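You operate a simulated robot arm through the tools that you are given. There is no shell and no other tool. Be economical: measure what you need, move in short steps, check, and stop when the job is done.

You run a simulated robot arm. Do the job below in one go: nothing can be reset, and whatever is moved stays where it is left.

TASK
Screw both lids tight on the barley and millet jars.
Fine: each jar gets the lid with its own name.

It is judged by the outcome, as a careful person would: the job done as asked, and still so three seconds after it is handed in. It fails if anything else is knocked over, pushed out of place, dropped, spilled or broken. Lids that push on must go on centred and level and be pressed home; caps that screw on are set level and turned clockwise until they are tight.

THE ROBOT
A 6-joint arm with a two-finger parallel gripper, fixed in place. Base frame: the origin is at the foot of the arm, x ahead of it, y to its left, z up. Units: mm, degrees, N and s.
With the tool pointing down near the work surface it reaches from about 100 to 760 mm from the base axis. Its first joint turns from -166.0 to 166.0 degrees. Payload 3.91 kg.
The tool frame sits at the grasp point between the pads (the TCP): z along the fingers, y along the line on which they close. The tips reach 30 mm beyond it. The gripper opens to 110 mm. The fingers are 20 mm wide and 10 mm thick; the gripper's body (48 by 112 mm) begins 55 mm behind the TCP.
Orientation is that of the tool frame in the base frame, as a unit quaternion [x, y, z, w]. With the fingers straight down and closing along the base's y, the tool's x points along the base's -x, its y along +y and its z along -z.

THE INTERFACE
- The arm moves only by the tool nudge_tool. Its arguments are lists of equal length, an entry for each row: "gripper": the finger opening in m, from 0 to 0.11; "offset": the shift along the tool's x, y, z in units of 100 mm (1.0 is 100 mm), a list of three; "angular": the turn, a rotation vector about the tool's x, y, z in units of 45 degrees (1.0 is 45 degrees), a list of three. In form: {"gripper": [gripper, ...], "offset": [[tx, ty, tz], ...], "angular": [[wx, wy, wz], ...]}. A call has 1 to 12 rows; each row is the pose to reach, as a shift and turn from the pose commanded when the call began, along the tool's axes at that moment. A call with a number of a shift or a turn outside -1 to 1 is refused whole. A row lasts 0.2 s, in which the tool goes at most 50 mm and 8.6 degrees; a call with a longer step from one row to the next is refused whole, and so is a gripper value outside its range. Where a pose cannot be reached the arm comes as near as it can. A force on the tool above 40 N (or 10 N above the force at the start of the call, whichever is more), or a blocked arm, ends the call early, and 0.2 s more pass. Each finger travels about 45 mm/s and halts on what it meets, pressing with about 44 N; the grip force reading is that of the motor and also rises with nothing between the fingers. The clock runs only during rows and for 0.2 s after the last one: add rows that repeat a pose to give the fingers time. It gives the time, the measured TCP pose, the force on the tool (base axes), the opening and the grip force at its end, in the units of the frame above (readings bear some noise).
- Cameras (640 x 400 px; columns grow to the right, rows downward): "scene" is fixed at [226.8, -489.9, 1468.8]; the picture's right is [0.95, -0.30, 0.00], its down [-0.11, -0.35, -0.93] and it looks along [0.28, 0.89, -0.37] (base axes); focal length 353 px, centre (320, 200). "wrist" rides on the gripper at [-36, 0, -57] in the tool frame; the picture's right is [0.00, -1.00, 0.00], its down [0.97, 0.00, -0.24] and it looks along [0.24, 0.00, 0.97] (tool axes); focal length 218 px, centre (320, 200).
- get_image(camera): a new picture of that camera. No time passes.
- slide_trunk(by): slides the trunk up (or, below 0, down) by that many mm; the arm rides with it, the base frame stays. It gives what a move gives, with no picture.
- pixel_to_xyz(camera, pixels): for up to 12 pixels [column, row] of the newest picture of that camera ("zoom" is the newest enlarged one), the place [x, y, z] in the base frame of the surface seen there, good to about 3 mm, but the place of the scene camera against the robot may be out by one fixed shift of up to 25 mm in any direction. No time passes.
- inspect(camera, box): a new picture of the part [left, top, right, bottom] of that camera's present view, enlarged. No time passes.
- hand_in(): hands the job in; it is judged then, once.

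Go step by step. Measure first, check grasps and placings, and put right what went wrong. The budget is 80 turns and 38 pictures, counting those below and the enlarged ones. Unless the task says otherwise, let go and move clear before handing in, and close with one line.

The tools are called after "Call:" by a JSON object that holds its "api" and its "payload". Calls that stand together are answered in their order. nudge_tool: Moves the arm, as the interface text tells. Its arguments: {"type":"object","properties":{"gripper":{"type":"array","items":{"type":"number"}},"offset":{"type":"array","items":{"type":"array","items":{"type":"number"}}},"angular":{"type":"array","items":{"type":"array","items":{"type":"number"}}}},"required":["gripper","offset","angular"]} The other tools are called the same way: slide_trunk (by) slides the trunk up or down; get_image (camera) takes a picture; pixel_to_xyz (camera, pixels) gives the place of the surface under pixels of a picture; inspect (camera, box) takes an enlarged picture of a part of a camera's view; hand_in () hands the job in.

At the start:

```text
time: 0.0
tcp_pos: [296.3, 329.0, 1220.4]
tcp_rot: [0.0, 1.0, 0.0, 0.001]
ft_force: [0.0, 0.7, 0.3]
finger_gap: 110.1
finger_force: 0.2
trunk travel left (down, up): [-550.0, 60.0]
```

scene: 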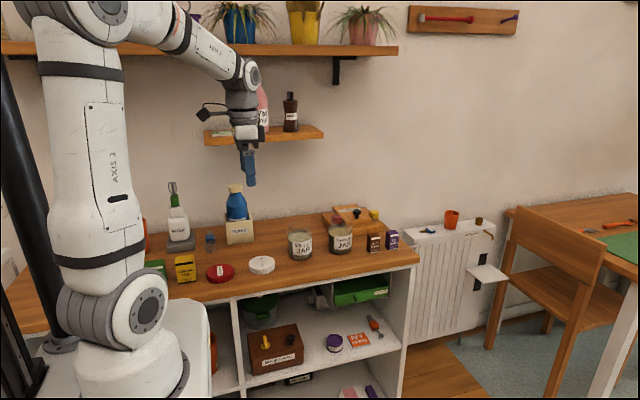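
wrist: 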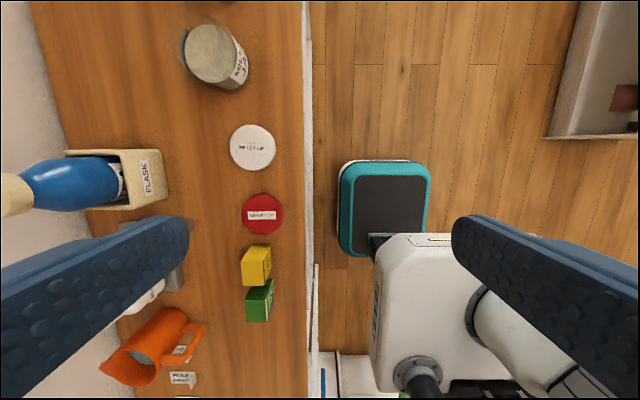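

The scene shows two jars (about 300,243 and 341,238) and two lids (red at 220,272 and white at 262,265). I'll zoom in to read the labels.

Call:
{"api": "inspect", "payload": {"camera": "scene", "box": [160, 190, 420, 310]}}

Call:
{"api": "inspect", "payload": {"camera": "wrist", "box": [160, 0, 320, 240]}}

```text
2.46 times, centred on (290, 250) of scene
```

zoom: 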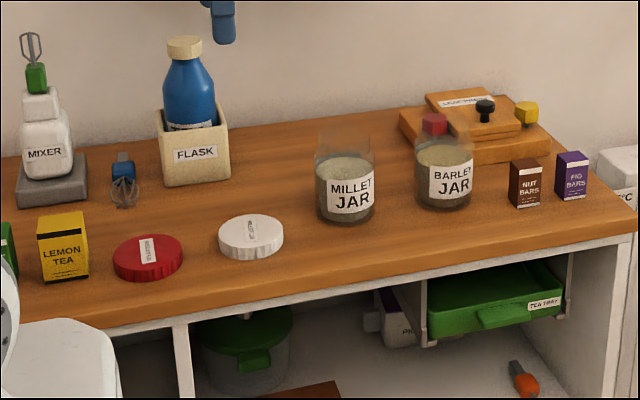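

```text
1.67 times, centred on (240, 120) of wrist
```

zoom: 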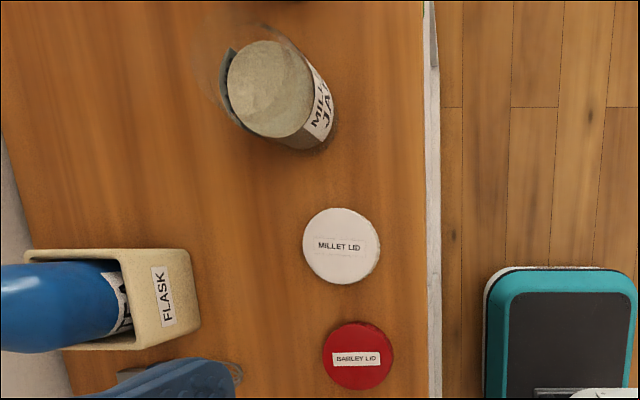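

White is the MILLET lid and red is the BARLEY lid. Next I'll measure the positions of the lids and jars.

Call:
{"api": "pixel_to_xyz", "payload": {"camera": "zoom", "pixels": [[341, 245], [303, 245], [375, 240], [341, 209], [341, 281], [358, 355], [323, 355], [392, 355], [358, 322], [358, 387], [265, 90], [250, 200]]}}

Call:
{"api": "pixel_to_xyz", "payload": {"camera": "scene", "pixels": [[262, 264], [220, 271], [300, 255], [300, 248], [341, 249], [341, 240], [300, 231], [341, 226], [250, 290]]}}

```text
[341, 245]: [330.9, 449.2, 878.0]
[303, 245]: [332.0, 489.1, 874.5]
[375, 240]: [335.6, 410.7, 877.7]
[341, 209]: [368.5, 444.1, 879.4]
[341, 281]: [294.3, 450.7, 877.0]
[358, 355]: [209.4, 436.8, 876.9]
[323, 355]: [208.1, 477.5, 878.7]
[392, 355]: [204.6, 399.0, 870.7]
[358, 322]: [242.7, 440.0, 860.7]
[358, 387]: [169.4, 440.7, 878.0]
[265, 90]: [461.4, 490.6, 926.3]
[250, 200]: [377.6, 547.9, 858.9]
```

```text
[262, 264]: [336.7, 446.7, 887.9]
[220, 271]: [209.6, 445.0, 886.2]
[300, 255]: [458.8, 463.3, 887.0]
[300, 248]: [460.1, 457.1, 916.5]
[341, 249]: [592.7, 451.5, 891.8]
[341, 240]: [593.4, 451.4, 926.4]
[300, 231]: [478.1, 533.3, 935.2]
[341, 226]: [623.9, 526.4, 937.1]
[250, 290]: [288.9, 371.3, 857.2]
```

The table top is at z≈859, and the lids are about 80 mm wide and 20 mm thick. I'll measure the shelf clearance and the boxes near the jars.

Call:
{"api": "pixel_to_xyz", "payload": {"camera": "scene", "pixels": [[300, 140], [207, 143], [322, 135], [200, 50], [390, 52], [375, 242], [392, 238], [350, 208], [240, 235], [236, 188], [186, 265], [180, 245]]}}

Call:
{"api": "inspect", "payload": {"camera": "scene", "box": [280, 205, 370, 260]}}

```text
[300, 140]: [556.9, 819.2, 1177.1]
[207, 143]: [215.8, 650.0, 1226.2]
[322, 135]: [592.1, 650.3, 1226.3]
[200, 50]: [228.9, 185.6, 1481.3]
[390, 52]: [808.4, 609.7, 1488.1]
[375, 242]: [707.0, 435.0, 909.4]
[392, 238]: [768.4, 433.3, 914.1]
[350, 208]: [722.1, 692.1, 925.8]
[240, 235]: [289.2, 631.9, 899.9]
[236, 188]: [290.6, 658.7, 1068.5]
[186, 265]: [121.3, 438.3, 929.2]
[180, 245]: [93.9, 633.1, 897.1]
```

```text
7.11 times, centred on (325, 232) of scene
```

zoom: 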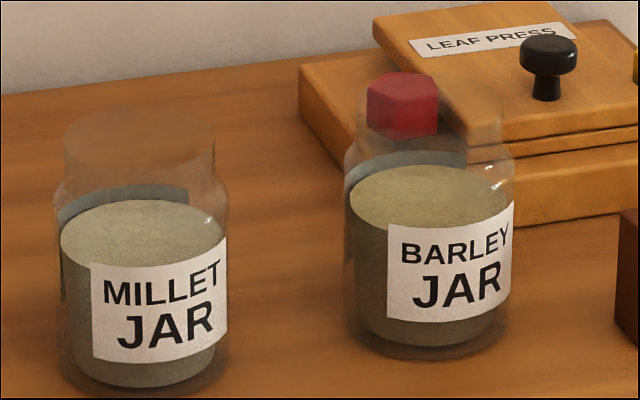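

The jars have necks narrower than the lids, the shelf starts at y≈650, and the jars are at y≈490. I'll move over to the jars to look down on them and measure their centres with the wrist camera.

Call:
{"api": "nudge_tool", "payload": {"gripper": [0.11, 0.11, 0.11, 0.11], "offset": [[-0.25, 0.1, 0], [-0.5, 0.2, 0], [-0.75, 0.3, 0], [-1, 0.4, 0]], "angular": [[0, 0, 0], [0, 0, 0], [0, 0, 0], [0, 0, 0]]}}

Call:
{"api": "nudge_tool", "payload": {"gripper": [0.11, 0.11, 0.11, 0.11], "offset": [[-0.25, 0.1, 0], [-0.5, 0.2, 0], [-0.75, 0.3, 0], [-1, 0.4, 0]], "angular": [[0, 0, 0], [0, 0, 0], [0, 0, 0], [0, 0, 0]]}}

Call:
{"api": "get_image", "payload": {"camera": "wrist"}}

```text
time: 1.0
tcp_pos: [397.3, 369.5, 1219.7]
tcp_rot: [-0.001, 1.0, -0.002, 0.0]
ft_force: [0.6, 0.3, 0.5]
finger_gap: 110.1
finger_force: 0.0
trunk travel left (down, up): [-550.0, 60.0]
```

```text
time: 2.0
tcp_pos: [498.3, 409.1, 1219.8]
tcp_rot: [0.0, 1.0, 0.0, 0.0]
ft_force: [0.0, 0.2, 0.0]
finger_gap: 109.8
finger_force: 0.0
trunk travel left (down, up): [-550.0, 60.0]
```

```text
32 pictures are left
```

wrist: 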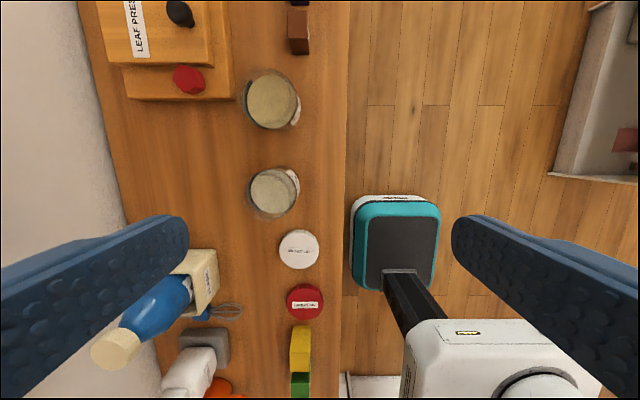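

The whole scene is visible from above. I'll zoom in on the jars to find their rims.

Call:
{"api": "inspect", "payload": {"camera": "wrist", "box": [200, 50, 360, 230]}}

```text
2.22 times, centred on (280, 140) of wrist
```

zoom: 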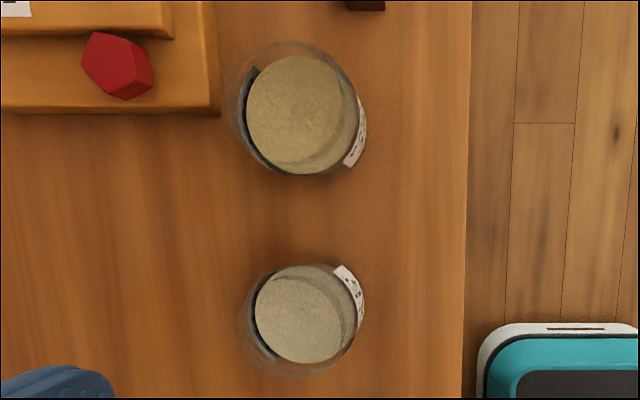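

Call:
{"api": "pixel_to_xyz", "payload": {"camera": "zoom", "pixels": [[294, 110], [248, 108], [341, 110], [294, 57], [294, 162], [305, 313], [256, 313], [354, 313], [305, 266], [305, 361], [362, 130], [360, 300]]}}

Call:
{"api": "pixel_to_xyz", "payload": {"camera": "wrist", "pixels": [[190, 78], [215, 80], [299, 248], [305, 301], [299, 30], [180, 15], [235, 130], [280, 250], [319, 248], [287, 300], [323, 301]]}}

```text
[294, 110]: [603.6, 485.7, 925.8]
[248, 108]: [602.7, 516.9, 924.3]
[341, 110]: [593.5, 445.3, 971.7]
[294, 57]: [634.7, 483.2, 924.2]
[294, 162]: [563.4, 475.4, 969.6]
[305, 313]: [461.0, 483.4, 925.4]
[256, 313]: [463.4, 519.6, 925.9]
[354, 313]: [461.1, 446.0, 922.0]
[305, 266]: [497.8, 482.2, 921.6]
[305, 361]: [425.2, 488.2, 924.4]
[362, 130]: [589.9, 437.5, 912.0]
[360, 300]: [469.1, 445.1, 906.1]
```

```text
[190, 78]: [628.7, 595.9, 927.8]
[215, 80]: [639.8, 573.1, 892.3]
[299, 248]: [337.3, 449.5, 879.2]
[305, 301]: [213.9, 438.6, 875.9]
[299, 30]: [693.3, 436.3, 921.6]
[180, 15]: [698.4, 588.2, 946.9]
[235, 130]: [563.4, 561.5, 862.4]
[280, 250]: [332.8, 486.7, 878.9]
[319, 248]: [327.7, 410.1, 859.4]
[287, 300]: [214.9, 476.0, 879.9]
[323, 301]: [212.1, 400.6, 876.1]
```

The millet jar centre is about (461, 483) and the barley jar about (598, 481), with rims near z≈971. Now I'll test whether the arm reaches over the barley jar.

Call:
{"api": "nudge_tool", "payload": {"gripper": [0.11, 0.11, 0.11, 0.11], "offset": [[-0.25, 0.18, 0], [-0.5, 0.36, 0], [-0.75, 0.54, 0], [-1, 0.72, 0]], "angular": [[0, 0, 0], [0, 0, 0], [0, 0, 0], [0, 0, 0]]}}

Call:
{"api": "get_image", "payload": {"camera": "wrist"}}

```text
time: 3.0
tcp_pos: [590.7, 474.7, 1215.8]
tcp_rot: [0.0, 1.0, -0.001, 0.0]
ft_force: [0.0, -0.7, -0.2]
finger_gap: 110.2
finger_force: 0.1
out of reach, approached as far as the arm can: row 4
trunk travel left (down, up): [-550.0, 60.0]
```

```text
30 pictures are left
```

wrist: 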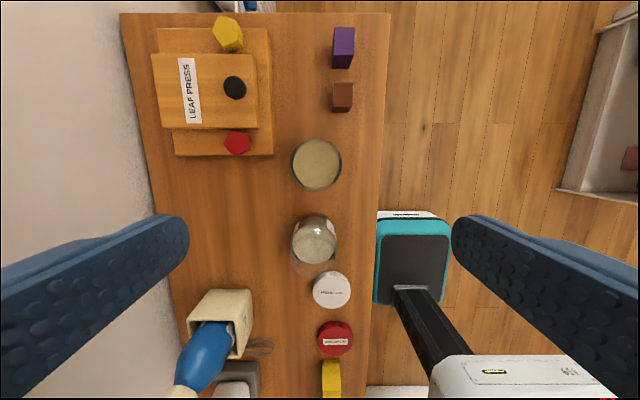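

The reach is about 758 mm at this height. It should be larger lower down, nearer shoulder level. I'll zoom on the barley jar from directly above.

Call:
{"api": "inspect", "payload": {"camera": "wrist", "box": [270, 120, 370, 280]}}

```text
2.50 times, centred on (320, 200) of wrist
```

zoom: 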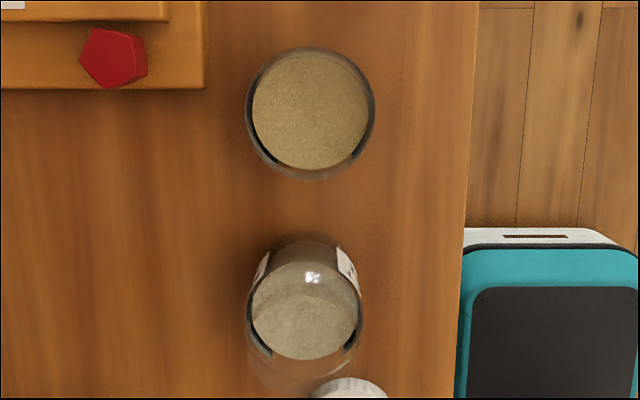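

Call:
{"api": "pixel_to_xyz", "payload": {"camera": "zoom", "pixels": [[310, 110], [252, 110], [369, 110], [310, 53], [310, 168], [249, 130], [371, 130], [310, 49], [310, 177], [305, 308], [252, 310], [356, 310]]}}

```text
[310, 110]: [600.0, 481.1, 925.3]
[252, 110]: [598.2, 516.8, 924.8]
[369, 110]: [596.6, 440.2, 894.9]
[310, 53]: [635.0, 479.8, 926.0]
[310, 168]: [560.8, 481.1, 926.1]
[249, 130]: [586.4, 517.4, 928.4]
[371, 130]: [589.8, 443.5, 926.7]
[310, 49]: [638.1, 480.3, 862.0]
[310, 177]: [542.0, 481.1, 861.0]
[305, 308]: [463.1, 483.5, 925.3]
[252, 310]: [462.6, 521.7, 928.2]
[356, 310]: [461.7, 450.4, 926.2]
```

The barley centre is (598.5, 480.5) and the millet jar is (462, 483.5). I'll do the millet lid at about (331, 449.5) first, travelling there while descending and turning the wrist counter-clockwise to leave room for screwing.

Call:
{"api": "nudge_tool", "payload": {"gripper": [0.11, 0.11, 0.11, 0.11], "offset": [[0.22, -0.03, 0.16], [0.44, -0.05, 0.33], [0.66, -0.08, 0.5], [0.89, -0.105, 0.67]], "angular": [[0, 0, 0], [0, 0, 0], [0, 0, 0], [0, 0, 0]]}}

Call:
{"api": "nudge_tool", "payload": {"gripper": [0.11, 0.11, 0.11, 0.11], "offset": [[0.22, -0.03, 0.16], [0.44, -0.05, 0.33], [0.66, -0.08, 0.5], [0.89, -0.105, 0.67]], "angular": [[0, 0, 0], [0, 0, 0], [0, 0, 0], [0, 0, 0]]}}

Call:
{"api": "nudge_tool", "payload": {"gripper": [0.11, 0.11, 0.11, 0.11, 0.11, 0.11], "offset": [[0.15, -0.02, 0.11], [0.3, -0.04, 0.22], [0.45, -0.05, 0.33], [0.6, -0.07, 0.45], [0.75, -0.09, 0.56], [0.89, -0.105, 0.67]], "angular": [[0, 0, -0.167], [0, 0, -0.333], [0, 0, -0.5], [0, 0, -0.667], [0, 0, -0.833], [0, 0, -1]]}}

Call:
{"api": "nudge_tool", "payload": {"gripper": [0.11, 0.11, 0.11, 0.11, 0.11, 0.11], "offset": [[0, 0, 0], [0, 0, 0], [0, 0, 0], [0, 0, 0], [0, 0, 0], [0, 0, 0]], "angular": [[0, 0, -0.167], [0, 0, -0.333], [0, 0, -0.5], [0, 0, -0.667], [0, 0, -0.833], [0, 0, -1]]}}

Call:
{"api": "get_image", "payload": {"camera": "wrist"}}

```text
time: 4.0
tcp_pos: [499.3, 464.1, 1149.9]
tcp_rot: [0.0, 1.0, 0.001, 0.001]
ft_force: [0.3, -0.1, -0.5]
finger_gap: 109.8
finger_force: 0.0
trunk travel left (down, up): [-550.0, 60.0]
```

```text
time: 5.0
tcp_pos: [412.1, 453.0, 1082.5]
tcp_rot: [0.0, 1.0, -0.001, 0.0]
ft_force: [-0.5, 0.1, 0.0]
finger_gap: 110.0
finger_force: 0.2
trunk travel left (down, up): [-550.0, 60.0]
```

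```text
time: 6.4
tcp_pos: [323.9, 443.1, 1015.4]
tcp_rot: [-0.383, 0.924, 0.0, 0.0]
ft_force: [-0.2, -0.3, 0.4]
finger_gap: 110.0
finger_force: 0.1
trunk travel left (down, up): [-550.0, 60.0]
```

```text
time: 7.8
tcp_pos: [323.8, 444.6, 1015.9]
tcp_rot: [0.707, -0.707, 0.0, 0.0]
ft_force: [0.3, 0.7, -0.6]
finger_gap: 110.0
finger_force: 0.0
trunk travel left (down, up): [-550.0, 60.0]
```

```text
28 pictures are left
```

wrist: 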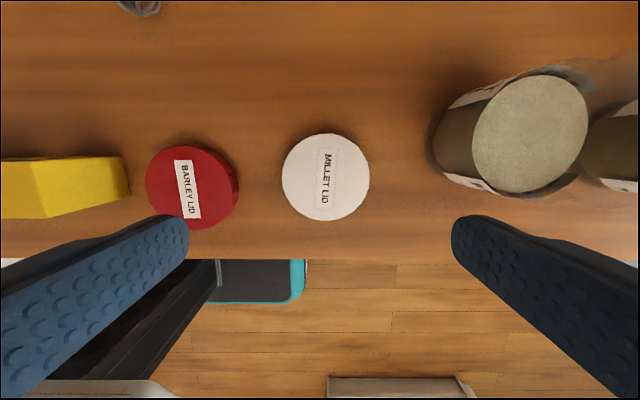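

I'm near the lid, with the fingers closing along x. Now I'll measure the millet lid's edges precisely.

Call:
{"api": "pixel_to_xyz", "payload": {"camera": "wrist", "pixels": [[285, 177], [326, 177], [367, 177], [326, 137], [326, 215], [148, 185], [192, 183], [234, 185], [186, 148], [194, 215], [260, 200], [530, 130]]}}

```text
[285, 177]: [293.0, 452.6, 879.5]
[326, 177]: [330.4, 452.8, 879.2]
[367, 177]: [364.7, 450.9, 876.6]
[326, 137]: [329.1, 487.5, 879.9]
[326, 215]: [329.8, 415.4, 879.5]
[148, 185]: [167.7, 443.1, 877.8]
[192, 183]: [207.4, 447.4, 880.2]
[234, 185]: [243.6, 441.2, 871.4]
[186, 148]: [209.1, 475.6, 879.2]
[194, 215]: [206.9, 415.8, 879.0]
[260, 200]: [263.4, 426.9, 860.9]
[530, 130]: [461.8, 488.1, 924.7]
```

The millet lid centre is (329.5, 451) with its top at z=879. I'll align and descend in two steps.

Call:
{"api": "nudge_tool", "payload": {"gripper": [0.11, 0.11, 0.11], "offset": [[-0.064, -0.057, 0.25], [-0.064, -0.057, 0.5], [-0.064, -0.057, 0.65]], "angular": [[0, 0, 0], [0, 0, 0], [0, 0, 0]]}}

Call:
{"api": "nudge_tool", "payload": {"gripper": [0.11, 0.11, 0.11, 0.11], "offset": [[0, 0, 0.2], [0, 0, 0.4], [0, 0, 0.5], [0, 0, 0.56]], "angular": [[0, 0, 0], [0, 0, 0], [0, 0, 0], [0, 0, 0]]}}

Call:
{"api": "get_image", "payload": {"camera": "wrist"}}

```text
time: 8.6
tcp_pos: [328.7, 449.8, 951.2]
tcp_rot: [-0.707, 0.707, 0.0, 0.001]
ft_force: [0.6, -0.5, 0.8]
finger_gap: 110.2
finger_force: 0.0
trunk travel left (down, up): [-550.0, 60.0]
```

```text
time: 9.6
tcp_pos: [329.3, 450.2, 895.1]
tcp_rot: [-0.706, 0.708, 0.0, 0.0]
ft_force: [0.7, 0.2, 0.4]
finger_gap: 109.8
finger_force: 0.1
trunk travel left (down, up): [-550.0, 60.0]
```

```text
27 pictures are left
```

wrist: 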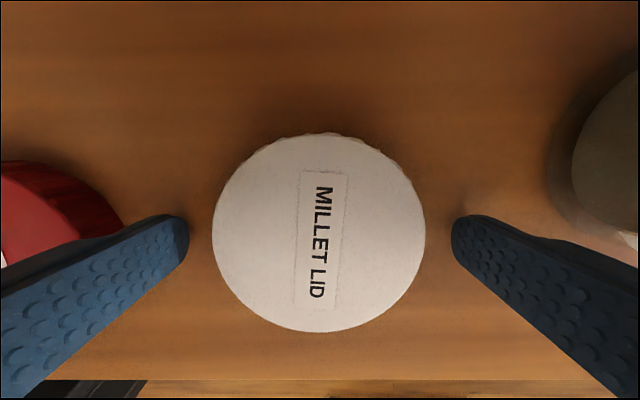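

The lid is almost exactly centred, about 1 mm off in y. I'll correct that and close.

Call:
{"api": "nudge_tool", "payload": {"gripper": [0.11, 0.09, 0.07, 0.07, 0.07, 0.07], "offset": [[-0.012, 0, 0], [-0.012, 0, 0], [-0.012, 0, 0], [-0.012, 0, 0], [-0.012, 0, 0], [-0.012, 0, 0]], "angular": [[0, 0, 0], [0, 0, 0], [0, 0, 0], [0, 0, 0], [0, 0, 0], [0, 0, 0]]}}

```text
time: 11.0
tcp_pos: [328.5, 451.0, 894.8]
tcp_rot: [0.707, -0.707, 0.0, 0.0]
ft_force: [-1.0, -0.1, -0.1]
finger_gap: 79.1
finger_force: 43.9
trunk travel left (down, up): [-550.0, 60.0]
```

The lid is gripped at a 79 mm gap and 44 N. I'll lift it and carry it above the millet jar at (462, 483.5).

Call:
{"api": "nudge_tool", "payload": {"gripper": [0.07, 0.07, 0.07, 0.07], "offset": [[0, 0, -0.1], [0, 0, -0.35], [0, 0, -0.6], [0, 0, -0.8]], "angular": [[0, 0, 0], [0, 0, 0], [0, 0, 0], [0, 0, 0]]}}

Call:
{"api": "nudge_tool", "payload": {"gripper": [0.07, 0.07, 0.07, 0.07], "offset": [[0, 0, -0.3], [0, 0, -0.5], [-0.05, -0.2, -0.65], [-0.12, -0.5, -0.65]], "angular": [[0, 0, 0], [0, 0, 0], [0, 0, 0], [0, 0, 0]]}}

Call:
{"api": "nudge_tool", "payload": {"gripper": [0.07, 0.07, 0.07, 0.07], "offset": [[-0.05, -0.2, 0], [-0.1, -0.45, 0], [-0.15, -0.7, 0], [-0.205, -0.835, 0]], "angular": [[0, 0, 0], [0, 0, 0], [0, 0, 0], [0, 0, 0]]}}

Call:
{"api": "get_image", "payload": {"camera": "wrist"}}

Call:
{"api": "inspect", "payload": {"camera": "scene", "box": [250, 180, 370, 260]}}

```text
time: 12.0
tcp_pos: [328.9, 450.8, 975.5]
tcp_rot: [0.707, -0.707, 0.0, 0.0]
ft_force: [-0.9, -0.6, -0.8]
finger_gap: 79.2
finger_force: 43.7
trunk travel left (down, up): [-550.0, 60.0]
```

```text
time: 13.0
tcp_pos: [379.9, 463.5, 1041.0]
tcp_rot: [-0.707, 0.707, 0.001, -0.001]
ft_force: [1.2, 0.7, 0.1]
finger_gap: 79.2
finger_force: 43.7
trunk travel left (down, up): [-550.0, 60.0]
```

```text
time: 14.0
tcp_pos: [463.8, 482.9, 1040.0]
tcp_rot: [-0.707, 0.708, 0.001, -0.001]
ft_force: [0.8, -0.3, -0.3]
finger_gap: 79.0
finger_force: 43.9
trunk travel left (down, up): [-550.0, 60.0]
```

```text
26 pictures are left
```

wrist: 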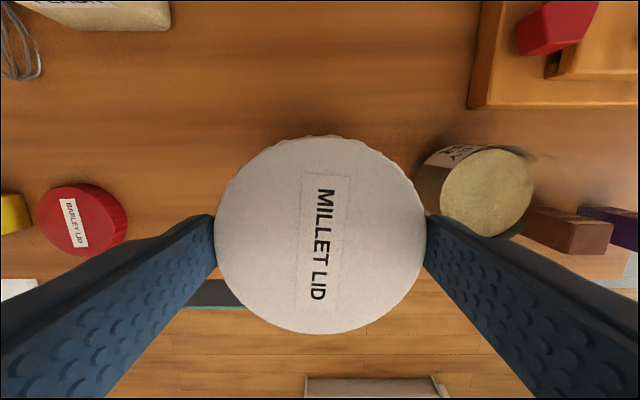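

```text
5.00 times, centred on (310, 220) of scene
```

zoom: 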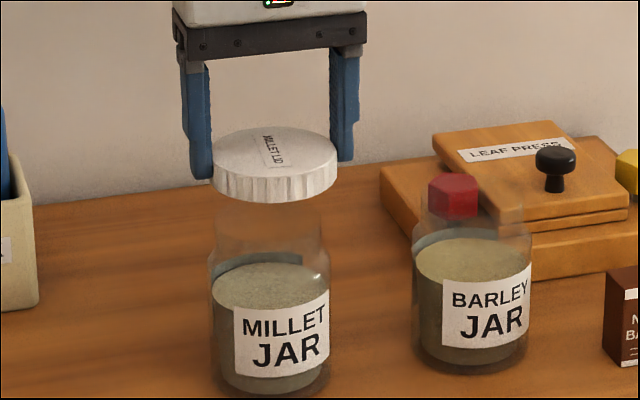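

The lid is over the jar, but the scene view hints it may be a few mm to the right (lid centre ~274 against jar ~270). I'll lower it to just above the rim and look more closely.

Call:
{"api": "nudge_tool", "payload": {"gripper": [0.07, 0.07, 0.07], "offset": [[0, 0, 0.1], [0, 0, 0.2], [0, 0, 0.24]], "angular": [[0, 0, 0], [0, 0, 0], [0, 0, 0]]}}

Call:
{"api": "inspect", "payload": {"camera": "scene", "box": [275, 200, 325, 262]}}

```text
time: 14.8
tcp_pos: [463.2, 484.2, 1016.3]
tcp_rot: [-0.706, 0.708, 0.0, 0.0]
ft_force: [0.0, 0.3, 0.0]
finger_gap: 79.4
finger_force: 44.1
trunk travel left (down, up): [-550.0, 60.0]
```

```text
6.45 times, centred on (300, 231) of scene
```

zoom: 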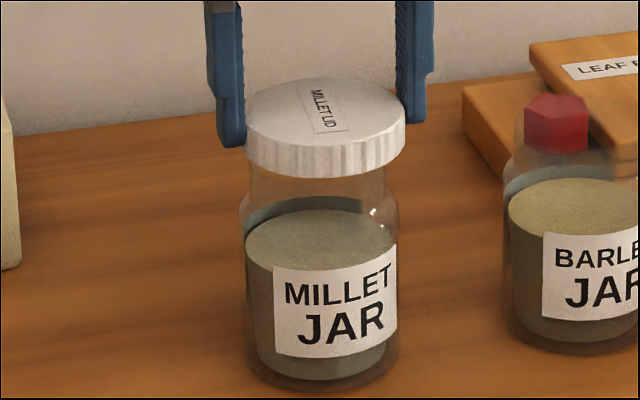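

In this zoom the lid centre is ~325 and the neck/body centre ~319, which is roughly 3 mm to the right. I'll cross-check with several 3D points.

Call:
{"api": "pixel_to_xyz", "payload": {"camera": "zoom", "pixels": [[325, 110], [325, 118], [325, 85], [325, 160], [319, 238], [319, 225], [319, 250], [319, 214], [319, 265], [250, 238], [390, 238], [319, 375]]}}

Call:
{"api": "get_image", "payload": {"camera": "wrist"}}

```text
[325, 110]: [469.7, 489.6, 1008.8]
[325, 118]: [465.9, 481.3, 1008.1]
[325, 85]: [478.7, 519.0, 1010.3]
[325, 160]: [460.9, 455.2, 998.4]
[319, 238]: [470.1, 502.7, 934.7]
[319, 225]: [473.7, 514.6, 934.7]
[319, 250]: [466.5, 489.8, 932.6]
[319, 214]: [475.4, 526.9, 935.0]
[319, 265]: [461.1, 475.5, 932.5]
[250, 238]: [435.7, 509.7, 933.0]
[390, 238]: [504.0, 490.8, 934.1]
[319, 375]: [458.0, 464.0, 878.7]
```

```text
23 pictures are left
```

wrist: 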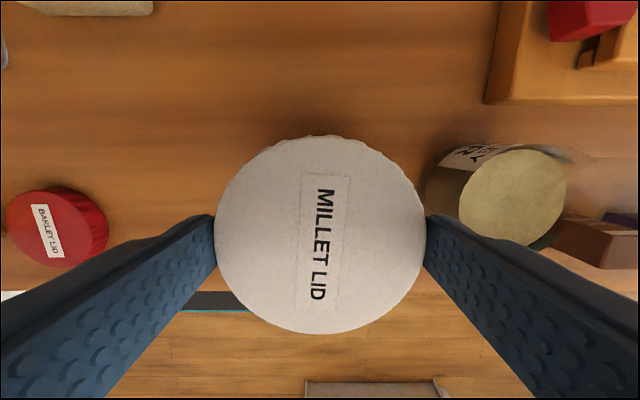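

Reworking the wrist pixels gives the millet jar axis as (461.4, 485.5), which agrees with the scene offset. I'll shift the lid by (-1.5, +1.7) mm, lower it to the rim slowly and watch the force.

Call:
{"api": "nudge_tool", "payload": {"gripper": [0.07, 0.07, 0.07, 0.07, 0.07], "offset": [[-0.017, 0.015, 0.0], [-0.017, 0.015, 0.0], [-0.017, 0.015, 0.03], [-0.017, 0.015, 0.05], [-0.017, 0.015, 0.07]], "angular": [[0, 0, 0], [0, 0, 0], [0, 0, 0], [0, 0, 0], [0, 0, 0]]}}

Call:
{"api": "inspect", "payload": {"camera": "scene", "box": [275, 200, 325, 262]}}

```text
time: 16.0
tcp_pos: [460.5, 484.8, 1009.5]
tcp_rot: [-0.707, 0.707, 0.0, 0.0]
ft_force: [-0.6, 0.4, -1.0]
finger_gap: 79.3
finger_force: 43.8
trunk travel left (down, up): [-550.0, 60.0]
```

```text
6.45 times, centred on (300, 231) of scene
```

zoom: 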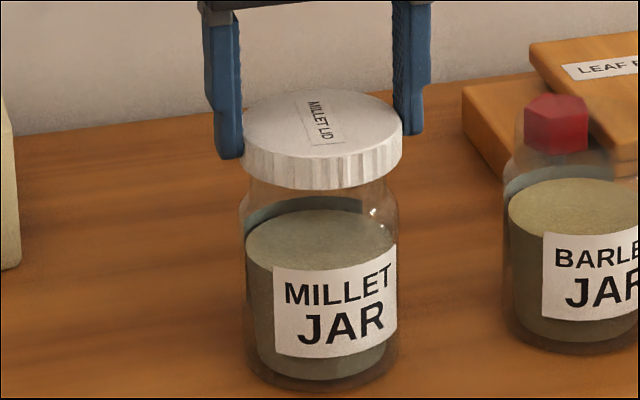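

The lid centre is now 321.5 against an expected ~318, so about 1.5 mm remains. I'll nudge it a bit more (-0.7, +2) and lower slowly to feel for contact.

Call:
{"api": "nudge_tool", "payload": {"gripper": [0.07, 0.07, 0.07, 0.07, 0.07, 0.07, 0.07, 0.07], "offset": [[-0.02, 0.007, 0.0], [-0.02, 0.007, 0.0], [-0.02, 0.007, 0.015], [-0.02, 0.007, 0.03], [-0.02, 0.007, 0.045], [-0.02, 0.007, 0.06], [-0.02, 0.007, 0.075], [-0.02, 0.007, 0.09]], "angular": [[0, 0, 0], [0, 0, 0], [0, 0, 0], [0, 0, 0], [0, 0, 0], [0, 0, 0], [0, 0, 0], [0, 0, 0]]}}

```text
time: 17.8
tcp_pos: [460.8, 487.0, 1002.1]
tcp_rot: [-0.707, 0.708, 0.0, -0.001]
ft_force: [-0.7, 0.1, 0.2]
finger_gap: 79.1
finger_force: 43.9
trunk travel left (down, up): [-550.0, 60.0]
```

There's no contact yet at TCP z=1002 (lid bottom ≈967). I'll continue down slowly.

Call:
{"api": "nudge_tool", "payload": {"gripper": [0.07, 0.07, 0.07, 0.07, 0.07, 0.07, 0.07, 0.07], "offset": [[0, 0, 0.015], [0, 0, 0.03], [0, 0, 0.045], [0, 0, 0.06], [0, 0, 0.075], [0, 0, 0.09], [0, 0, 0.105], [0, 0, 0.12]], "angular": [[0, 0, 0], [0, 0, 0], [0, 0, 0], [0, 0, 0], [0, 0, 0], [0, 0, 0], [0, 0, 0], [0, 0, 0]]}}

Call:
{"api": "inspect", "payload": {"camera": "scene", "box": [275, 200, 325, 262]}}

```text
time: 19.3
tcp_pos: [460.4, 487.8, 996.9]
tcp_rot: [-0.706, 0.708, 0.001, 0.005]
ft_force: [-7.1, -9.4, 16.9]
finger_gap: 79.4
finger_force: 43.5
trunk travel left (down, up): [-550.0, 60.0]
stopped in row 7: the force on the tool passed its limit (the readings are from after the stop); the commanded pose is now the measured one
```

```text
6.45 times, centred on (300, 231) of scene
```

zoom: 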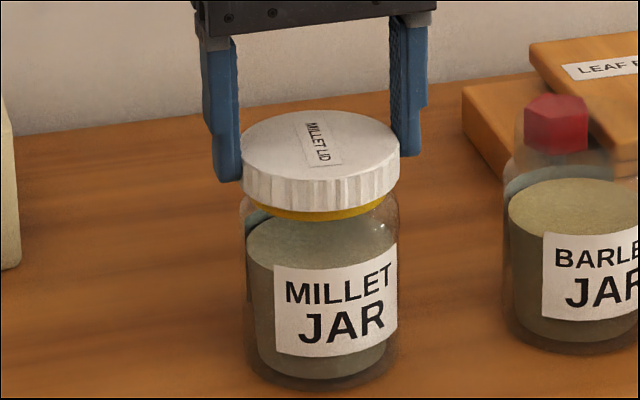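

Contact at z≈997 pushes the tool toward -x/-y, and a yellow band shows under the lid. I'll back off slightly, re-level, shift (-0.7, -1.5) mm and press gently again.

Call:
{"api": "nudge_tool", "payload": {"gripper": [0.07, 0.07, 0.07, 0.07, 0.07, 0.07, 0.07, 0.07, 0.07], "offset": [[0, 0, -0.03], [0.015, 0.007, -0.03], [0.015, 0.007, -0.03], [0.015, 0.007, -0.02], [0.015, 0.007, -0.01], [0.015, 0.007, 0.0], [0.015, 0.007, 0.005], [0.015, 0.007, 0.01], [0.015, 0.007, 0.01]], "angular": [[-0.007, 0.0107, -0.0035], [-0.007, 0.0107, -0.0035], [-0.007, 0.0107, -0.0035], [-0.007, 0.0107, -0.0035], [-0.007, 0.0107, -0.0035], [-0.007, 0.0107, -0.0035], [-0.007, 0.0107, -0.0035], [-0.007, 0.0107, -0.0035], [-0.007, 0.0107, -0.0035]]}}

```text
time: 21.3
tcp_pos: [460.0, 485.8, 996.2]
tcp_rot: [0.709, -0.705, 0.0, -0.002]
ft_force: [2.3, 4.6, 38.3]
finger_gap: 79.3
finger_force: 44.0
trunk travel left (down, up): [-550.0, 60.0]
```

The force is now almost purely vertical at 38 N, so the lid is centred on the rim at z≈996. I'll ease off a bit and turn clockwise (tool +z).

Call:
{"api": "nudge_tool", "payload": {"gripper": [0.07, 0.07, 0.07, 0.07, 0.07, 0.07, 0.07], "offset": [[-0.005, -0.003, -0.006], [-0.005, -0.003, -0.005], [-0.005, -0.003, -0.004], [-0.005, -0.003, -0.003], [-0.005, -0.003, -0.002], [-0.005, -0.003, -0.001], [-0.005, -0.003, 0.0]], "angular": [[0, 0, 0.0], [0, 0, 0.167], [0, 0, 0.333], [0, 0, 0.5], [0, 0, 0.667], [0, 0, 0.833], [0, 0, 1]]}}

```text
time: 22.9
tcp_pos: [460.6, 485.2, 996.0]
tcp_rot: [-0.383, 0.924, 0.0, 0.001]
ft_force: [7.1, 0.7, 36.7]
finger_gap: 79.0
finger_force: 43.8
trunk travel left (down, up): [-550.0, 60.0]
```

The force is still 36.7 N. I'll turn another 45° while holding z, then look.

Call:
{"api": "nudge_tool", "payload": {"gripper": [0.07, 0.07, 0.07, 0.07, 0.07, 0.07], "offset": [[0, 0, 0.0], [0, 0, 0.0], [0, 0, 0.0], [0, 0, 0.0], [0, 0, 0.0], [0, 0, 0.0]], "angular": [[0, 0, 0.167], [0, 0, 0.333], [0, 0, 0.5], [0, 0, 0.667], [0, 0, 0.833], [0, 0, 1]]}}

Call:
{"api": "inspect", "payload": {"camera": "scene", "box": [275, 200, 325, 262]}}

```text
time: 24.3
tcp_pos: [461.1, 486.1, 995.8]
tcp_rot: [0.001, 1.0, 0.001, 0.001]
ft_force: [8.2, -2.8, 36.4]
finger_gap: 78.9
finger_force: 43.9
trunk travel left (down, up): [-550.0, 60.0]
```

```text
6.45 times, centred on (300, 231) of scene
```

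zoom: 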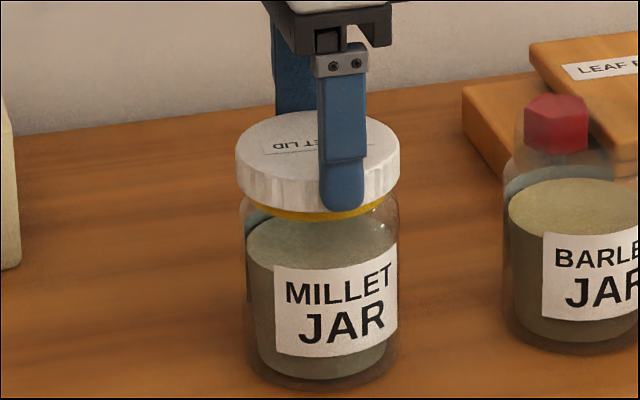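

The lid is turning with the gripper (its label has rotated 90°) and it's centred at 318. I'll keep turning clockwise, following down slightly.

Call:
{"api": "nudge_tool", "payload": {"gripper": [0.07, 0.07, 0.07, 0.07, 0.07, 0.07], "offset": [[-0.004, 0, 0.0], [-0.004, 0, 0.0], [-0.004, 0, 0.0], [-0.004, 0, 0.001], [-0.004, 0, 0.002], [-0.004, 0, 0.002]], "angular": [[0, 0, 0.167], [0, 0, 0.333], [0, 0, 0.5], [0, 0, 0.667], [0, 0, 0.833], [0, 0, 1]]}}

Call:
{"api": "nudge_tool", "payload": {"gripper": [0.07, 0.07, 0.07, 0.07, 0.07, 0.07], "offset": [[0, 0, 0.0], [0, 0, 0.0], [0, 0, 0.0], [0, 0, 0.001], [0, 0, 0.002], [0, 0, 0.002]], "angular": [[0, 0, 0.167], [0, 0, 0.333], [0, 0, 0.5], [0, 0, 0.667], [0, 0, 0.833], [0, 0, 1]]}}

```text
time: 25.7
tcp_pos: [461.4, 485.4, 994.8]
tcp_rot: [0.383, 0.924, 0.001, 0.002]
ft_force: [4.3, -3.6, 36.1]
finger_gap: 79.2
finger_force: 43.5
trunk travel left (down, up): [-550.0, 60.0]
```

```text
time: 27.1
tcp_pos: [461.0, 485.3, 994.3]
tcp_rot: [0.707, 0.707, 0.001, 0.001]
ft_force: [2.7, -5.0, 37.2]
finger_gap: 79.1
finger_force: 44.1
trunk travel left (down, up): [-550.0, 60.0]
```

The lid is descending (994.3), so the threads are engaging. I'll continue.

Call:
{"api": "nudge_tool", "payload": {"gripper": [0.07, 0.07, 0.07, 0.07, 0.07, 0.07], "offset": [[0, 0, 0.0], [0, 0, 0.0], [0, 0, 0.0], [0, 0, 0.001], [0, 0, 0.002], [0, 0, 0.003]], "angular": [[0, 0, 0.167], [0, 0, 0.333], [0, 0, 0.5], [0, 0, 0.667], [0, 0, 0.833], [0, 0, 1]]}}

Call:
{"api": "nudge_tool", "payload": {"gripper": [0.07, 0.07, 0.07, 0.07, 0.07, 0.07], "offset": [[0, 0, 0.0], [0, 0, 0.0], [0, 0, 0.0], [0, 0, 0.001], [0, 0, 0.002], [0, 0, 0.003]], "angular": [[0, 0, 0.167], [0, 0, 0.333], [0, 0, 0.5], [0, 0, 0.667], [0, 0, 0.833], [0, 0, 1]]}}

Call:
{"api": "inspect", "payload": {"camera": "scene", "box": [275, 200, 325, 262]}}

```text
time: 28.5
tcp_pos: [483.4, 465.3, 991.8]
tcp_rot: [0.896, 0.444, -0.001, -0.021]
ft_force: [2.7, -6.5, 10.4]
finger_gap: 78.9
finger_force: 44.1
out of reach, approached as far as the arm can: row 5, 6
trunk travel left (down, up): [-550.0, 60.0]
stopped in row 6: the force on the tool passed its limit (the readings are from after the stop); the commanded pose is now the measured one
```

```text
time: 29.0
tcp_pos: [502.4, 442.0, 994.7]
tcp_rot: [0.916, 0.398, -0.002, -0.047]
ft_force: [2.4, -7.0, 13.4]
finger_gap: 79.0
finger_force: 44.1
out of reach, approached as far as the arm can: row 1, 2
trunk travel left (down, up): [-550.0, 60.0]
stopped in row 2: the force on the tool passed its limit (the readings are from after the stop); the commanded pose is now the measured one
```

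```text
6.45 times, centred on (300, 231) of scene
```

zoom: 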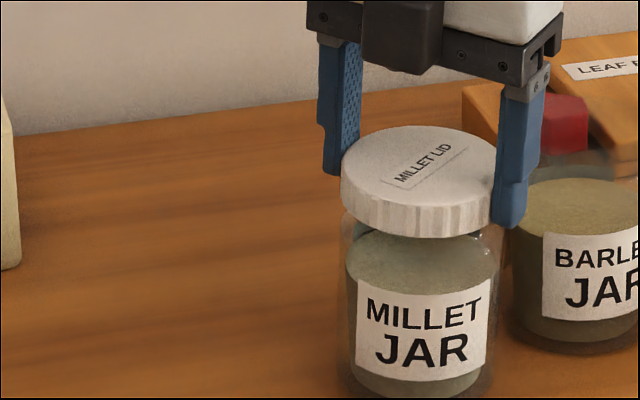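

The wrist ran out of range and the arm dragged the lid and jar sideways. I'll check the whole situation before doing anything.

Call:
{"api": "inspect", "payload": {"camera": "scene", "box": [270, 190, 370, 280]}}

Call:
{"api": "get_image", "payload": {"camera": "wrist"}}

```text
4.44 times, centred on (320, 235) of scene
```

zoom: 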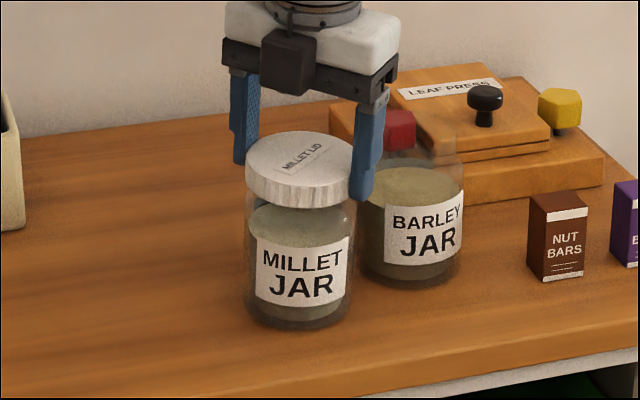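

```text
17 pictures are left
```

wrist: 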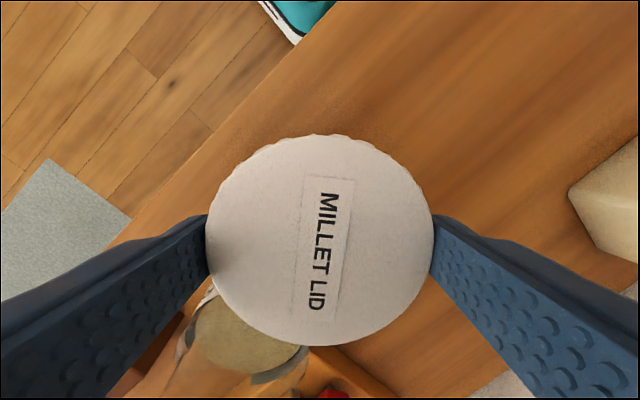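

The jar is still upright at about (502, 442), with the lid on and clear of the barley jar. I'll release gently in place.

Call:
{"api": "nudge_tool", "payload": {"gripper": [0.085, 0.095, 0.105, 0.105, 0.105], "offset": [[0, 0, 0], [0, 0, 0], [0, 0, 0], [0, 0, 0], [0, 0, 0]], "angular": [[0, 0, 0], [0, 0, 0], [0, 0, 0], [0, 0, 0], [0, 0, 0]]}}

Call:
{"api": "inspect", "payload": {"camera": "scene", "box": [270, 190, 370, 280]}}

```text
time: 30.2
tcp_pos: [502.0, 442.7, 991.1]
tcp_rot: [0.916, 0.399, -0.002, -0.045]
ft_force: [-1.0, 0.3, -0.4]
finger_gap: 105.0
finger_force: 0.1
trunk travel left (down, up): [-550.0, 60.0]
```

```text
4.44 times, centred on (320, 235) of scene
```

zoom: 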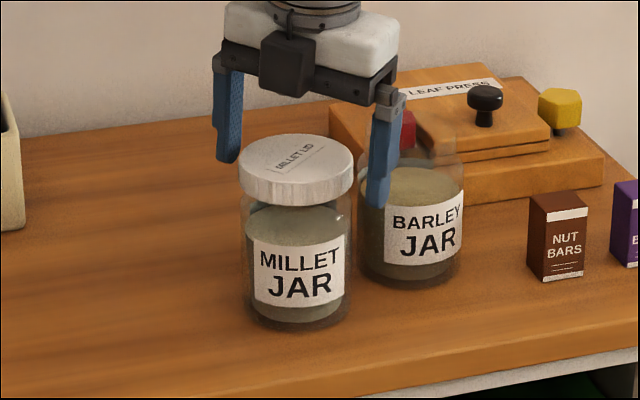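

It's released, the jar is upright and the lid is level. I'll straighten the tool, rise above the lid and wind the wrist back counter-clockwise for a fresh grip.

Call:
{"api": "nudge_tool", "payload": {"gripper": [0.108, 0.108, 0.11], "offset": [[0, 0, 0], [0, 0, 0], [0, 0, 0]], "angular": [[-0.054, -0.02, 0], [-0.107, -0.041, 0], [-0.107, -0.041, 0]]}}

Call:
{"api": "nudge_tool", "payload": {"gripper": [0.11, 0.11, 0.11, 0.11], "offset": [[0, 0, -0.2], [0, 0, -0.4], [0, 0, -0.6], [0, 0, -0.8]], "angular": [[0, 0, 0], [0, 0, 0], [0, 0, 0], [0, 0, 0]]}}

Call:
{"api": "nudge_tool", "payload": {"gripper": [0.11, 0.11, 0.11, 0.11, 0.11, 0.11], "offset": [[0, 0, 0], [0, 0, 0], [0, 0, 0], [0, 0, 0], [0, 0, 0], [0, 0, 0]], "angular": [[0, 0, -0.167], [0, 0, -0.333], [0, 0, -0.5], [0, 0, -0.667], [0, 0, -0.833], [0, 0, -1]]}}

Call:
{"api": "nudge_tool", "payload": {"gripper": [0.11, 0.11, 0.11, 0.11, 0.11, 0.11], "offset": [[0, 0, 0], [0, 0, 0], [0, 0, 0], [0, 0, 0], [0, 0, 0], [0, 0, 0]], "angular": [[0, 0, -0.167], [0, 0, -0.333], [0, 0, -0.5], [0, 0, -0.667], [0, 0, -0.833], [0, 0, -1]]}}

Call:
{"api": "nudge_tool", "payload": {"gripper": [0.11, 0.11, 0.11, 0.11, 0.11, 0.11], "offset": [[0, 0, 0], [0, 0, 0], [0, 0, 0], [0, 0, 0], [0, 0, 0], [0, 0, 0]], "angular": [[0, 0, -0.167], [0, 0, -0.333], [0, 0, -0.5], [0, 0, -0.667], [0, 0, -0.833], [0, 0, -1]]}}

Call:
{"api": "get_image", "payload": {"camera": "wrist"}}

```text
time: 31.0
tcp_pos: [508.7, 434.5, 991.1]
tcp_rot: [0.914, 0.405, -0.003, -0.031]
ft_force: [-1.6, 3.4, 1.4]
finger_gap: 109.9
finger_force: 0.0
out of reach, approached as far as the arm can: row 1, 2, 3
trunk travel left (down, up): [-550.0, 60.0]
```

```text
time: 32.0
tcp_pos: [512.7, 428.5, 1070.8]
tcp_rot: [0.914, 0.406, -0.003, -0.031]
ft_force: [1.2, -1.3, -0.5]
finger_gap: 110.4
finger_force: 0.1
trunk travel left (down, up): [-550.0, 60.0]
```

```text
time: 33.4
tcp_pos: [512.3, 428.4, 1071.0]
tcp_rot: [0.688, 0.725, 0.01, -0.029]
ft_force: [-0.2, -0.1, -0.3]
finger_gap: 110.0
finger_force: 0.0
trunk travel left (down, up): [-550.0, 60.0]
```

```text
time: 34.8
tcp_pos: [511.6, 428.8, 1069.8]
tcp_rot: [0.359, 0.933, 0.02, -0.023]
ft_force: [0.7, 1.0, 0.1]
finger_gap: 110.0
finger_force: 0.0
trunk travel left (down, up): [-550.0, 60.0]
```

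```text
time: 36.2
tcp_pos: [512.7, 427.5, 1069.5]
tcp_rot: [-0.025, 0.999, 0.027, -0.014]
ft_force: [-0.7, 0.8, -0.5]
finger_gap: 110.1
finger_force: 0.1
trunk travel left (down, up): [-550.0, 60.0]
```

```text
15 pictures are left
```

wrist: 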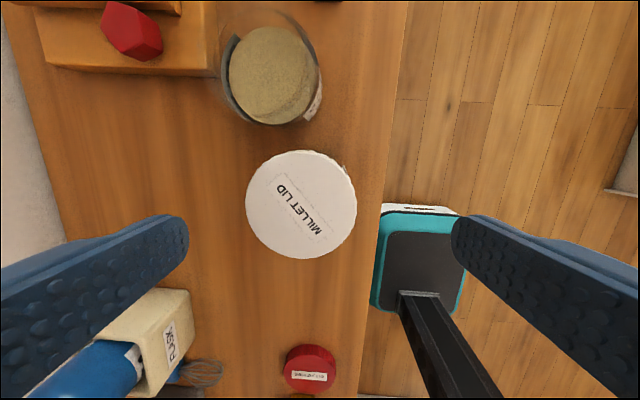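

I'm clear above the lid. Now I'll measure the lid's new centre, height and levelness, and straighten the tool.

Call:
{"api": "pixel_to_xyz", "payload": {"camera": "wrist", "pixels": [[249, 204], [301, 204], [353, 204], [301, 154], [301, 253], [272, 75], [235, 75], [309, 75], [270, 28], [220, 204]]}}

Call:
{"api": "nudge_tool", "payload": {"gripper": [0.11, 0.11, 0.11], "offset": [[0, 0, 0], [0, 0, 0], [0, 0, 0]], "angular": [[0.035, -0.017, 0], [0.0698, -0.0339, 0], [0.0698, -0.0339, 0]]}}

```text
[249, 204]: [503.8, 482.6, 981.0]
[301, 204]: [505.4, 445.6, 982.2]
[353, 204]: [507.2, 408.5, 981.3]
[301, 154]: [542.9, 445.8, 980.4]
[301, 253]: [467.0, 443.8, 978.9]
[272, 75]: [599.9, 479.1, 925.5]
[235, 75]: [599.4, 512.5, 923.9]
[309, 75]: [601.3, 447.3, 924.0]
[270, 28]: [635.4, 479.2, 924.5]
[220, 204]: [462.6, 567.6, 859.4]
```

```text
time: 37.0
tcp_pos: [512.5, 427.8, 1070.7]
tcp_rot: [-0.024, 1.0, 0.0, 0.0]
ft_force: [0.2, -0.5, 0.3]
finger_gap: 110.1
finger_force: 0.1
trunk travel left (down, up): [-550.0, 60.0]
```

The tool is level; the lid is level too, centred at (505, 445.2) with its top at 980.7. I'll centre over it and wind the wrist back in free air as far as it goes.

Call:
{"api": "nudge_tool", "payload": {"gripper": [0.11, 0.11, 0.11, 0.11, 0.11, 0.11], "offset": [[0.067, 0.177, 0], [0.067, 0.177, 0], [0.067, 0.177, 0], [0.067, 0.177, 0], [0.067, 0.177, 0], [0.067, 0.177, 0]], "angular": [[0, 0, -0.167], [0, 0, -0.333], [0, 0, -0.5], [0, 0, -0.667], [0, 0, -0.833], [0, 0, -1]]}}

Call:
{"api": "nudge_tool", "payload": {"gripper": [0.11, 0.11, 0.11, 0.11, 0.11, 0.11], "offset": [[0, 0, 0], [0, 0, 0], [0, 0, 0], [0, 0, 0], [0, 0, 0], [0, 0, 0]], "angular": [[0, 0, -0.167], [0, 0, -0.333], [0, 0, -0.5], [0, 0, -0.667], [0, 0, -0.833], [0, 0, -1]]}}

Call:
{"api": "nudge_tool", "payload": {"gripper": [0.11, 0.11, 0.11, 0.11, 0.11, 0.11], "offset": [[0, 0, 0], [0, 0, 0], [0, 0, 0], [0, 0, 0], [0, 0, 0], [0, 0, 0]], "angular": [[0, 0, -0.167], [0, 0, -0.333], [0, 0, -0.5], [0, 0, -0.667], [0, 0, -0.833], [0, 0, -1]]}}

```text
time: 38.4
tcp_pos: [505.5, 444.9, 1069.9]
tcp_rot: [-0.405, 0.914, -0.001, 0.0]
ft_force: [0.8, 0.4, 0.2]
finger_gap: 110.0
finger_force: 0.0
trunk travel left (down, up): [-550.0, 60.0]
```

```text
time: 39.8
tcp_pos: [505.1, 445.6, 1070.8]
tcp_rot: [0.725, -0.689, 0.0, 0.001]
ft_force: [0.5, -0.4, 0.8]
finger_gap: 110.2
finger_force: 0.1
trunk travel left (down, up): [-550.0, 60.0]
```

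```text
time: 41.2
tcp_pos: [504.6, 445.2, 1069.4]
tcp_rot: [0.933, -0.36, 0.0, 0.0]
ft_force: [0.4, 0.1, 0.0]
finger_gap: 110.1
finger_force: 0.0
trunk travel left (down, up): [-550.0, 60.0]
```

φ≈-138° is reachable. I'll take one more step, then descend over the lid.

Call:
{"api": "nudge_tool", "payload": {"gripper": [0.11, 0.11, 0.11, 0.11, 0.11, 0.11], "offset": [[0, 0, 0], [0, 0, 0], [0, 0, 0], [0, 0, 0], [0, 0, 0], [0, 0, 0]], "angular": [[0, 0, -0.167], [0, 0, -0.333], [0, 0, -0.5], [0, 0, -0.667], [0, 0, -0.833], [0, 0, -1]]}}

Call:
{"api": "get_image", "payload": {"camera": "wrist"}}

```text
time: 42.6
tcp_pos: [505.3, 446.2, 1069.4]
tcp_rot: [1.0, 0.024, 0.0, 0.0]
ft_force: [0.2, 0.4, -0.7]
finger_gap: 109.8
finger_force: 0.0
trunk travel left (down, up): [-550.0, 60.0]
```

```text
14 pictures are left
```

wrist: 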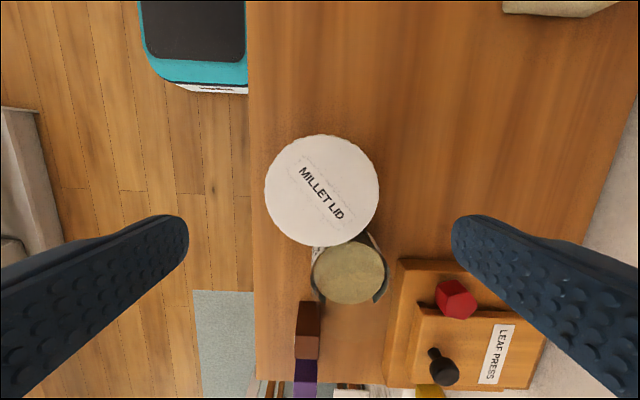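

φ=-183° is reached with the tool level. I'll re-measure the lid centre from here.

Call:
{"api": "pixel_to_xyz", "payload": {"camera": "wrist", "pixels": [[268, 190], [322, 190], [376, 190], [322, 138], [322, 243], [350, 272], [380, 272], [315, 272], [350, 300]]}}

```text
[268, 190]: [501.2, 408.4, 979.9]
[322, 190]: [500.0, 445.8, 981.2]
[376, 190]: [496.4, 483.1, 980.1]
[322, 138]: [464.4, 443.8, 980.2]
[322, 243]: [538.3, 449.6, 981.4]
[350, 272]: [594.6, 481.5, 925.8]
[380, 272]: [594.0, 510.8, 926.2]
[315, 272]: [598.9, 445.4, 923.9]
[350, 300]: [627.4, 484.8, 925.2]
```

Averaging the two opposing views, the lid centre is (503.3, 445.6). I'll descend to grip height (TCP≈996.5).

Call:
{"api": "nudge_tool", "payload": {"gripper": [0.11, 0.11, 0.11, 0.11, 0.11], "offset": [[-0.018, 0, 0.2], [-0.018, 0, 0.4], [-0.018, 0, 0.55], [-0.018, 0, 0.68], [-0.018, 0, 0.732]], "angular": [[0, 0, 0], [0, 0, 0], [0, 0, 0], [0, 0, 0], [0, 0, 0]]}}

Call:
{"api": "nudge_tool", "payload": {"gripper": [0.1, 0.085, 0.07, 0.07, 0.07, 0.07], "offset": [[0, 0, 0], [0, 0, 0], [0, 0, 0], [0, 0, 0], [0, 0, 0], [0, 0, 0]], "angular": [[0, 0, 0], [0, 0, 0], [0, 0, 0], [0, 0, 0], [0, 0, 0], [0, 0, 0]]}}

Call:
{"api": "get_image", "payload": {"camera": "wrist"}}

```text
time: 43.8
tcp_pos: [504.0, 445.5, 995.6]
tcp_rot: [1.0, 0.024, 0.0, 0.0]
ft_force: [0.4, -0.8, 1.1]
finger_gap: 109.9
finger_force: 0.0
trunk travel left (down, up): [-550.0, 60.0]
```

```text
time: 45.2
tcp_pos: [503.2, 446.8, 997.0]
tcp_rot: [1.0, 0.023, 0.001, 0.0]
ft_force: [0.0, 5.1, 1.9]
finger_gap: 78.7
finger_force: 43.7
trunk travel left (down, up): [-550.0, 60.0]
```

```text
13 pictures are left
```

wrist: 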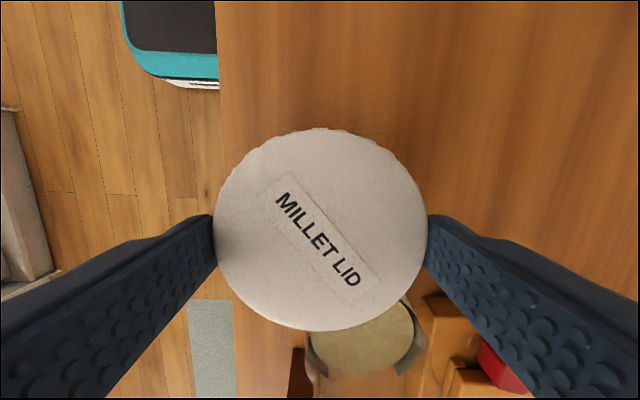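

It's gripped again. I'll turn clockwise 45° with a light downward press.

Call:
{"api": "nudge_tool", "payload": {"gripper": [0.07, 0.07, 0.07, 0.07, 0.07, 0.07, 0.07], "offset": [[0, 0, 0.005], [0, 0, 0.008], [0, 0, 0.008], [0, 0, 0.01], [0, 0, 0.01], [0, 0, 0.012], [0, 0, 0.012]], "angular": [[0, 0, 0.0], [0, 0, 0.167], [0, 0, 0.333], [0, 0, 0.5], [0, 0, 0.667], [0, 0, 0.833], [0, 0, 1]]}}

Call:
{"api": "inspect", "payload": {"camera": "scene", "box": [285, 200, 335, 270]}}

```text
time: 46.8
tcp_pos: [503.9, 446.2, 996.5]
tcp_rot: [0.933, -0.361, 0.001, -0.001]
ft_force: [1.4, -2.8, 11.6]
finger_gap: 79.1
finger_force: 44.0
trunk travel left (down, up): [-550.0, 60.0]
```

```text
5.71 times, centred on (310, 235) of scene
```

zoom: 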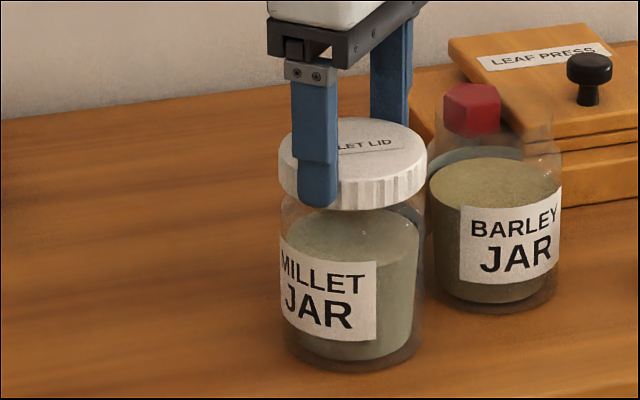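

The jar label has turned with the lid this time (earlier the lid turned freely under 37 N) and the yellow band is gone, which suggests the thread is tight. To confirm, I'll press harder while turning another 45° and see whether the lid turns relative to the jar.

Call:
{"api": "nudge_tool", "payload": {"gripper": [0.07, 0.07, 0.07, 0.07, 0.07, 0.07, 0.07, 0.07], "offset": [[0, 0, 0.008], [0, 0, 0.013], [0, 0, 0.013], [0, 0, 0.013], [0, 0, 0.013], [0, 0, 0.013], [0, 0, 0.013], [0, 0, 0.013]], "angular": [[0, 0, 0.0], [0, 0, 0.0], [0, 0, 0.167], [0, 0, 0.333], [0, 0, 0.5], [0, 0, 0.667], [0, 0, 0.833], [0, 0, 1]]}}

Call:
{"api": "inspect", "payload": {"camera": "scene", "box": [285, 200, 335, 270]}}

```text
time: 48.6
tcp_pos: [502.2, 445.0, 997.1]
tcp_rot: [0.723, -0.69, 0.0, -0.001]
ft_force: [2.2, 0.8, 23.5]
finger_gap: 78.6
finger_force: 44.6
trunk travel left (down, up): [-550.0, 60.0]
```

```text
5.71 times, centred on (310, 235) of scene
```

zoom: 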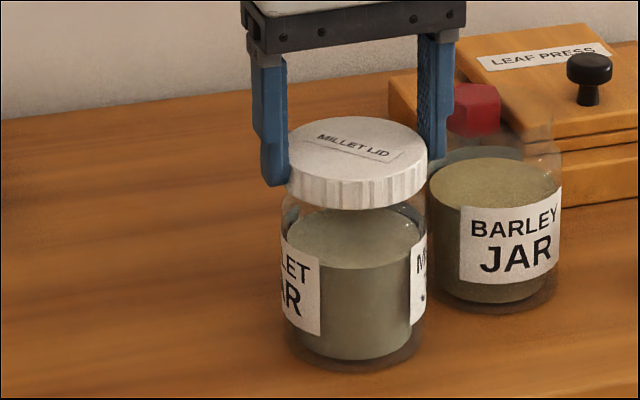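

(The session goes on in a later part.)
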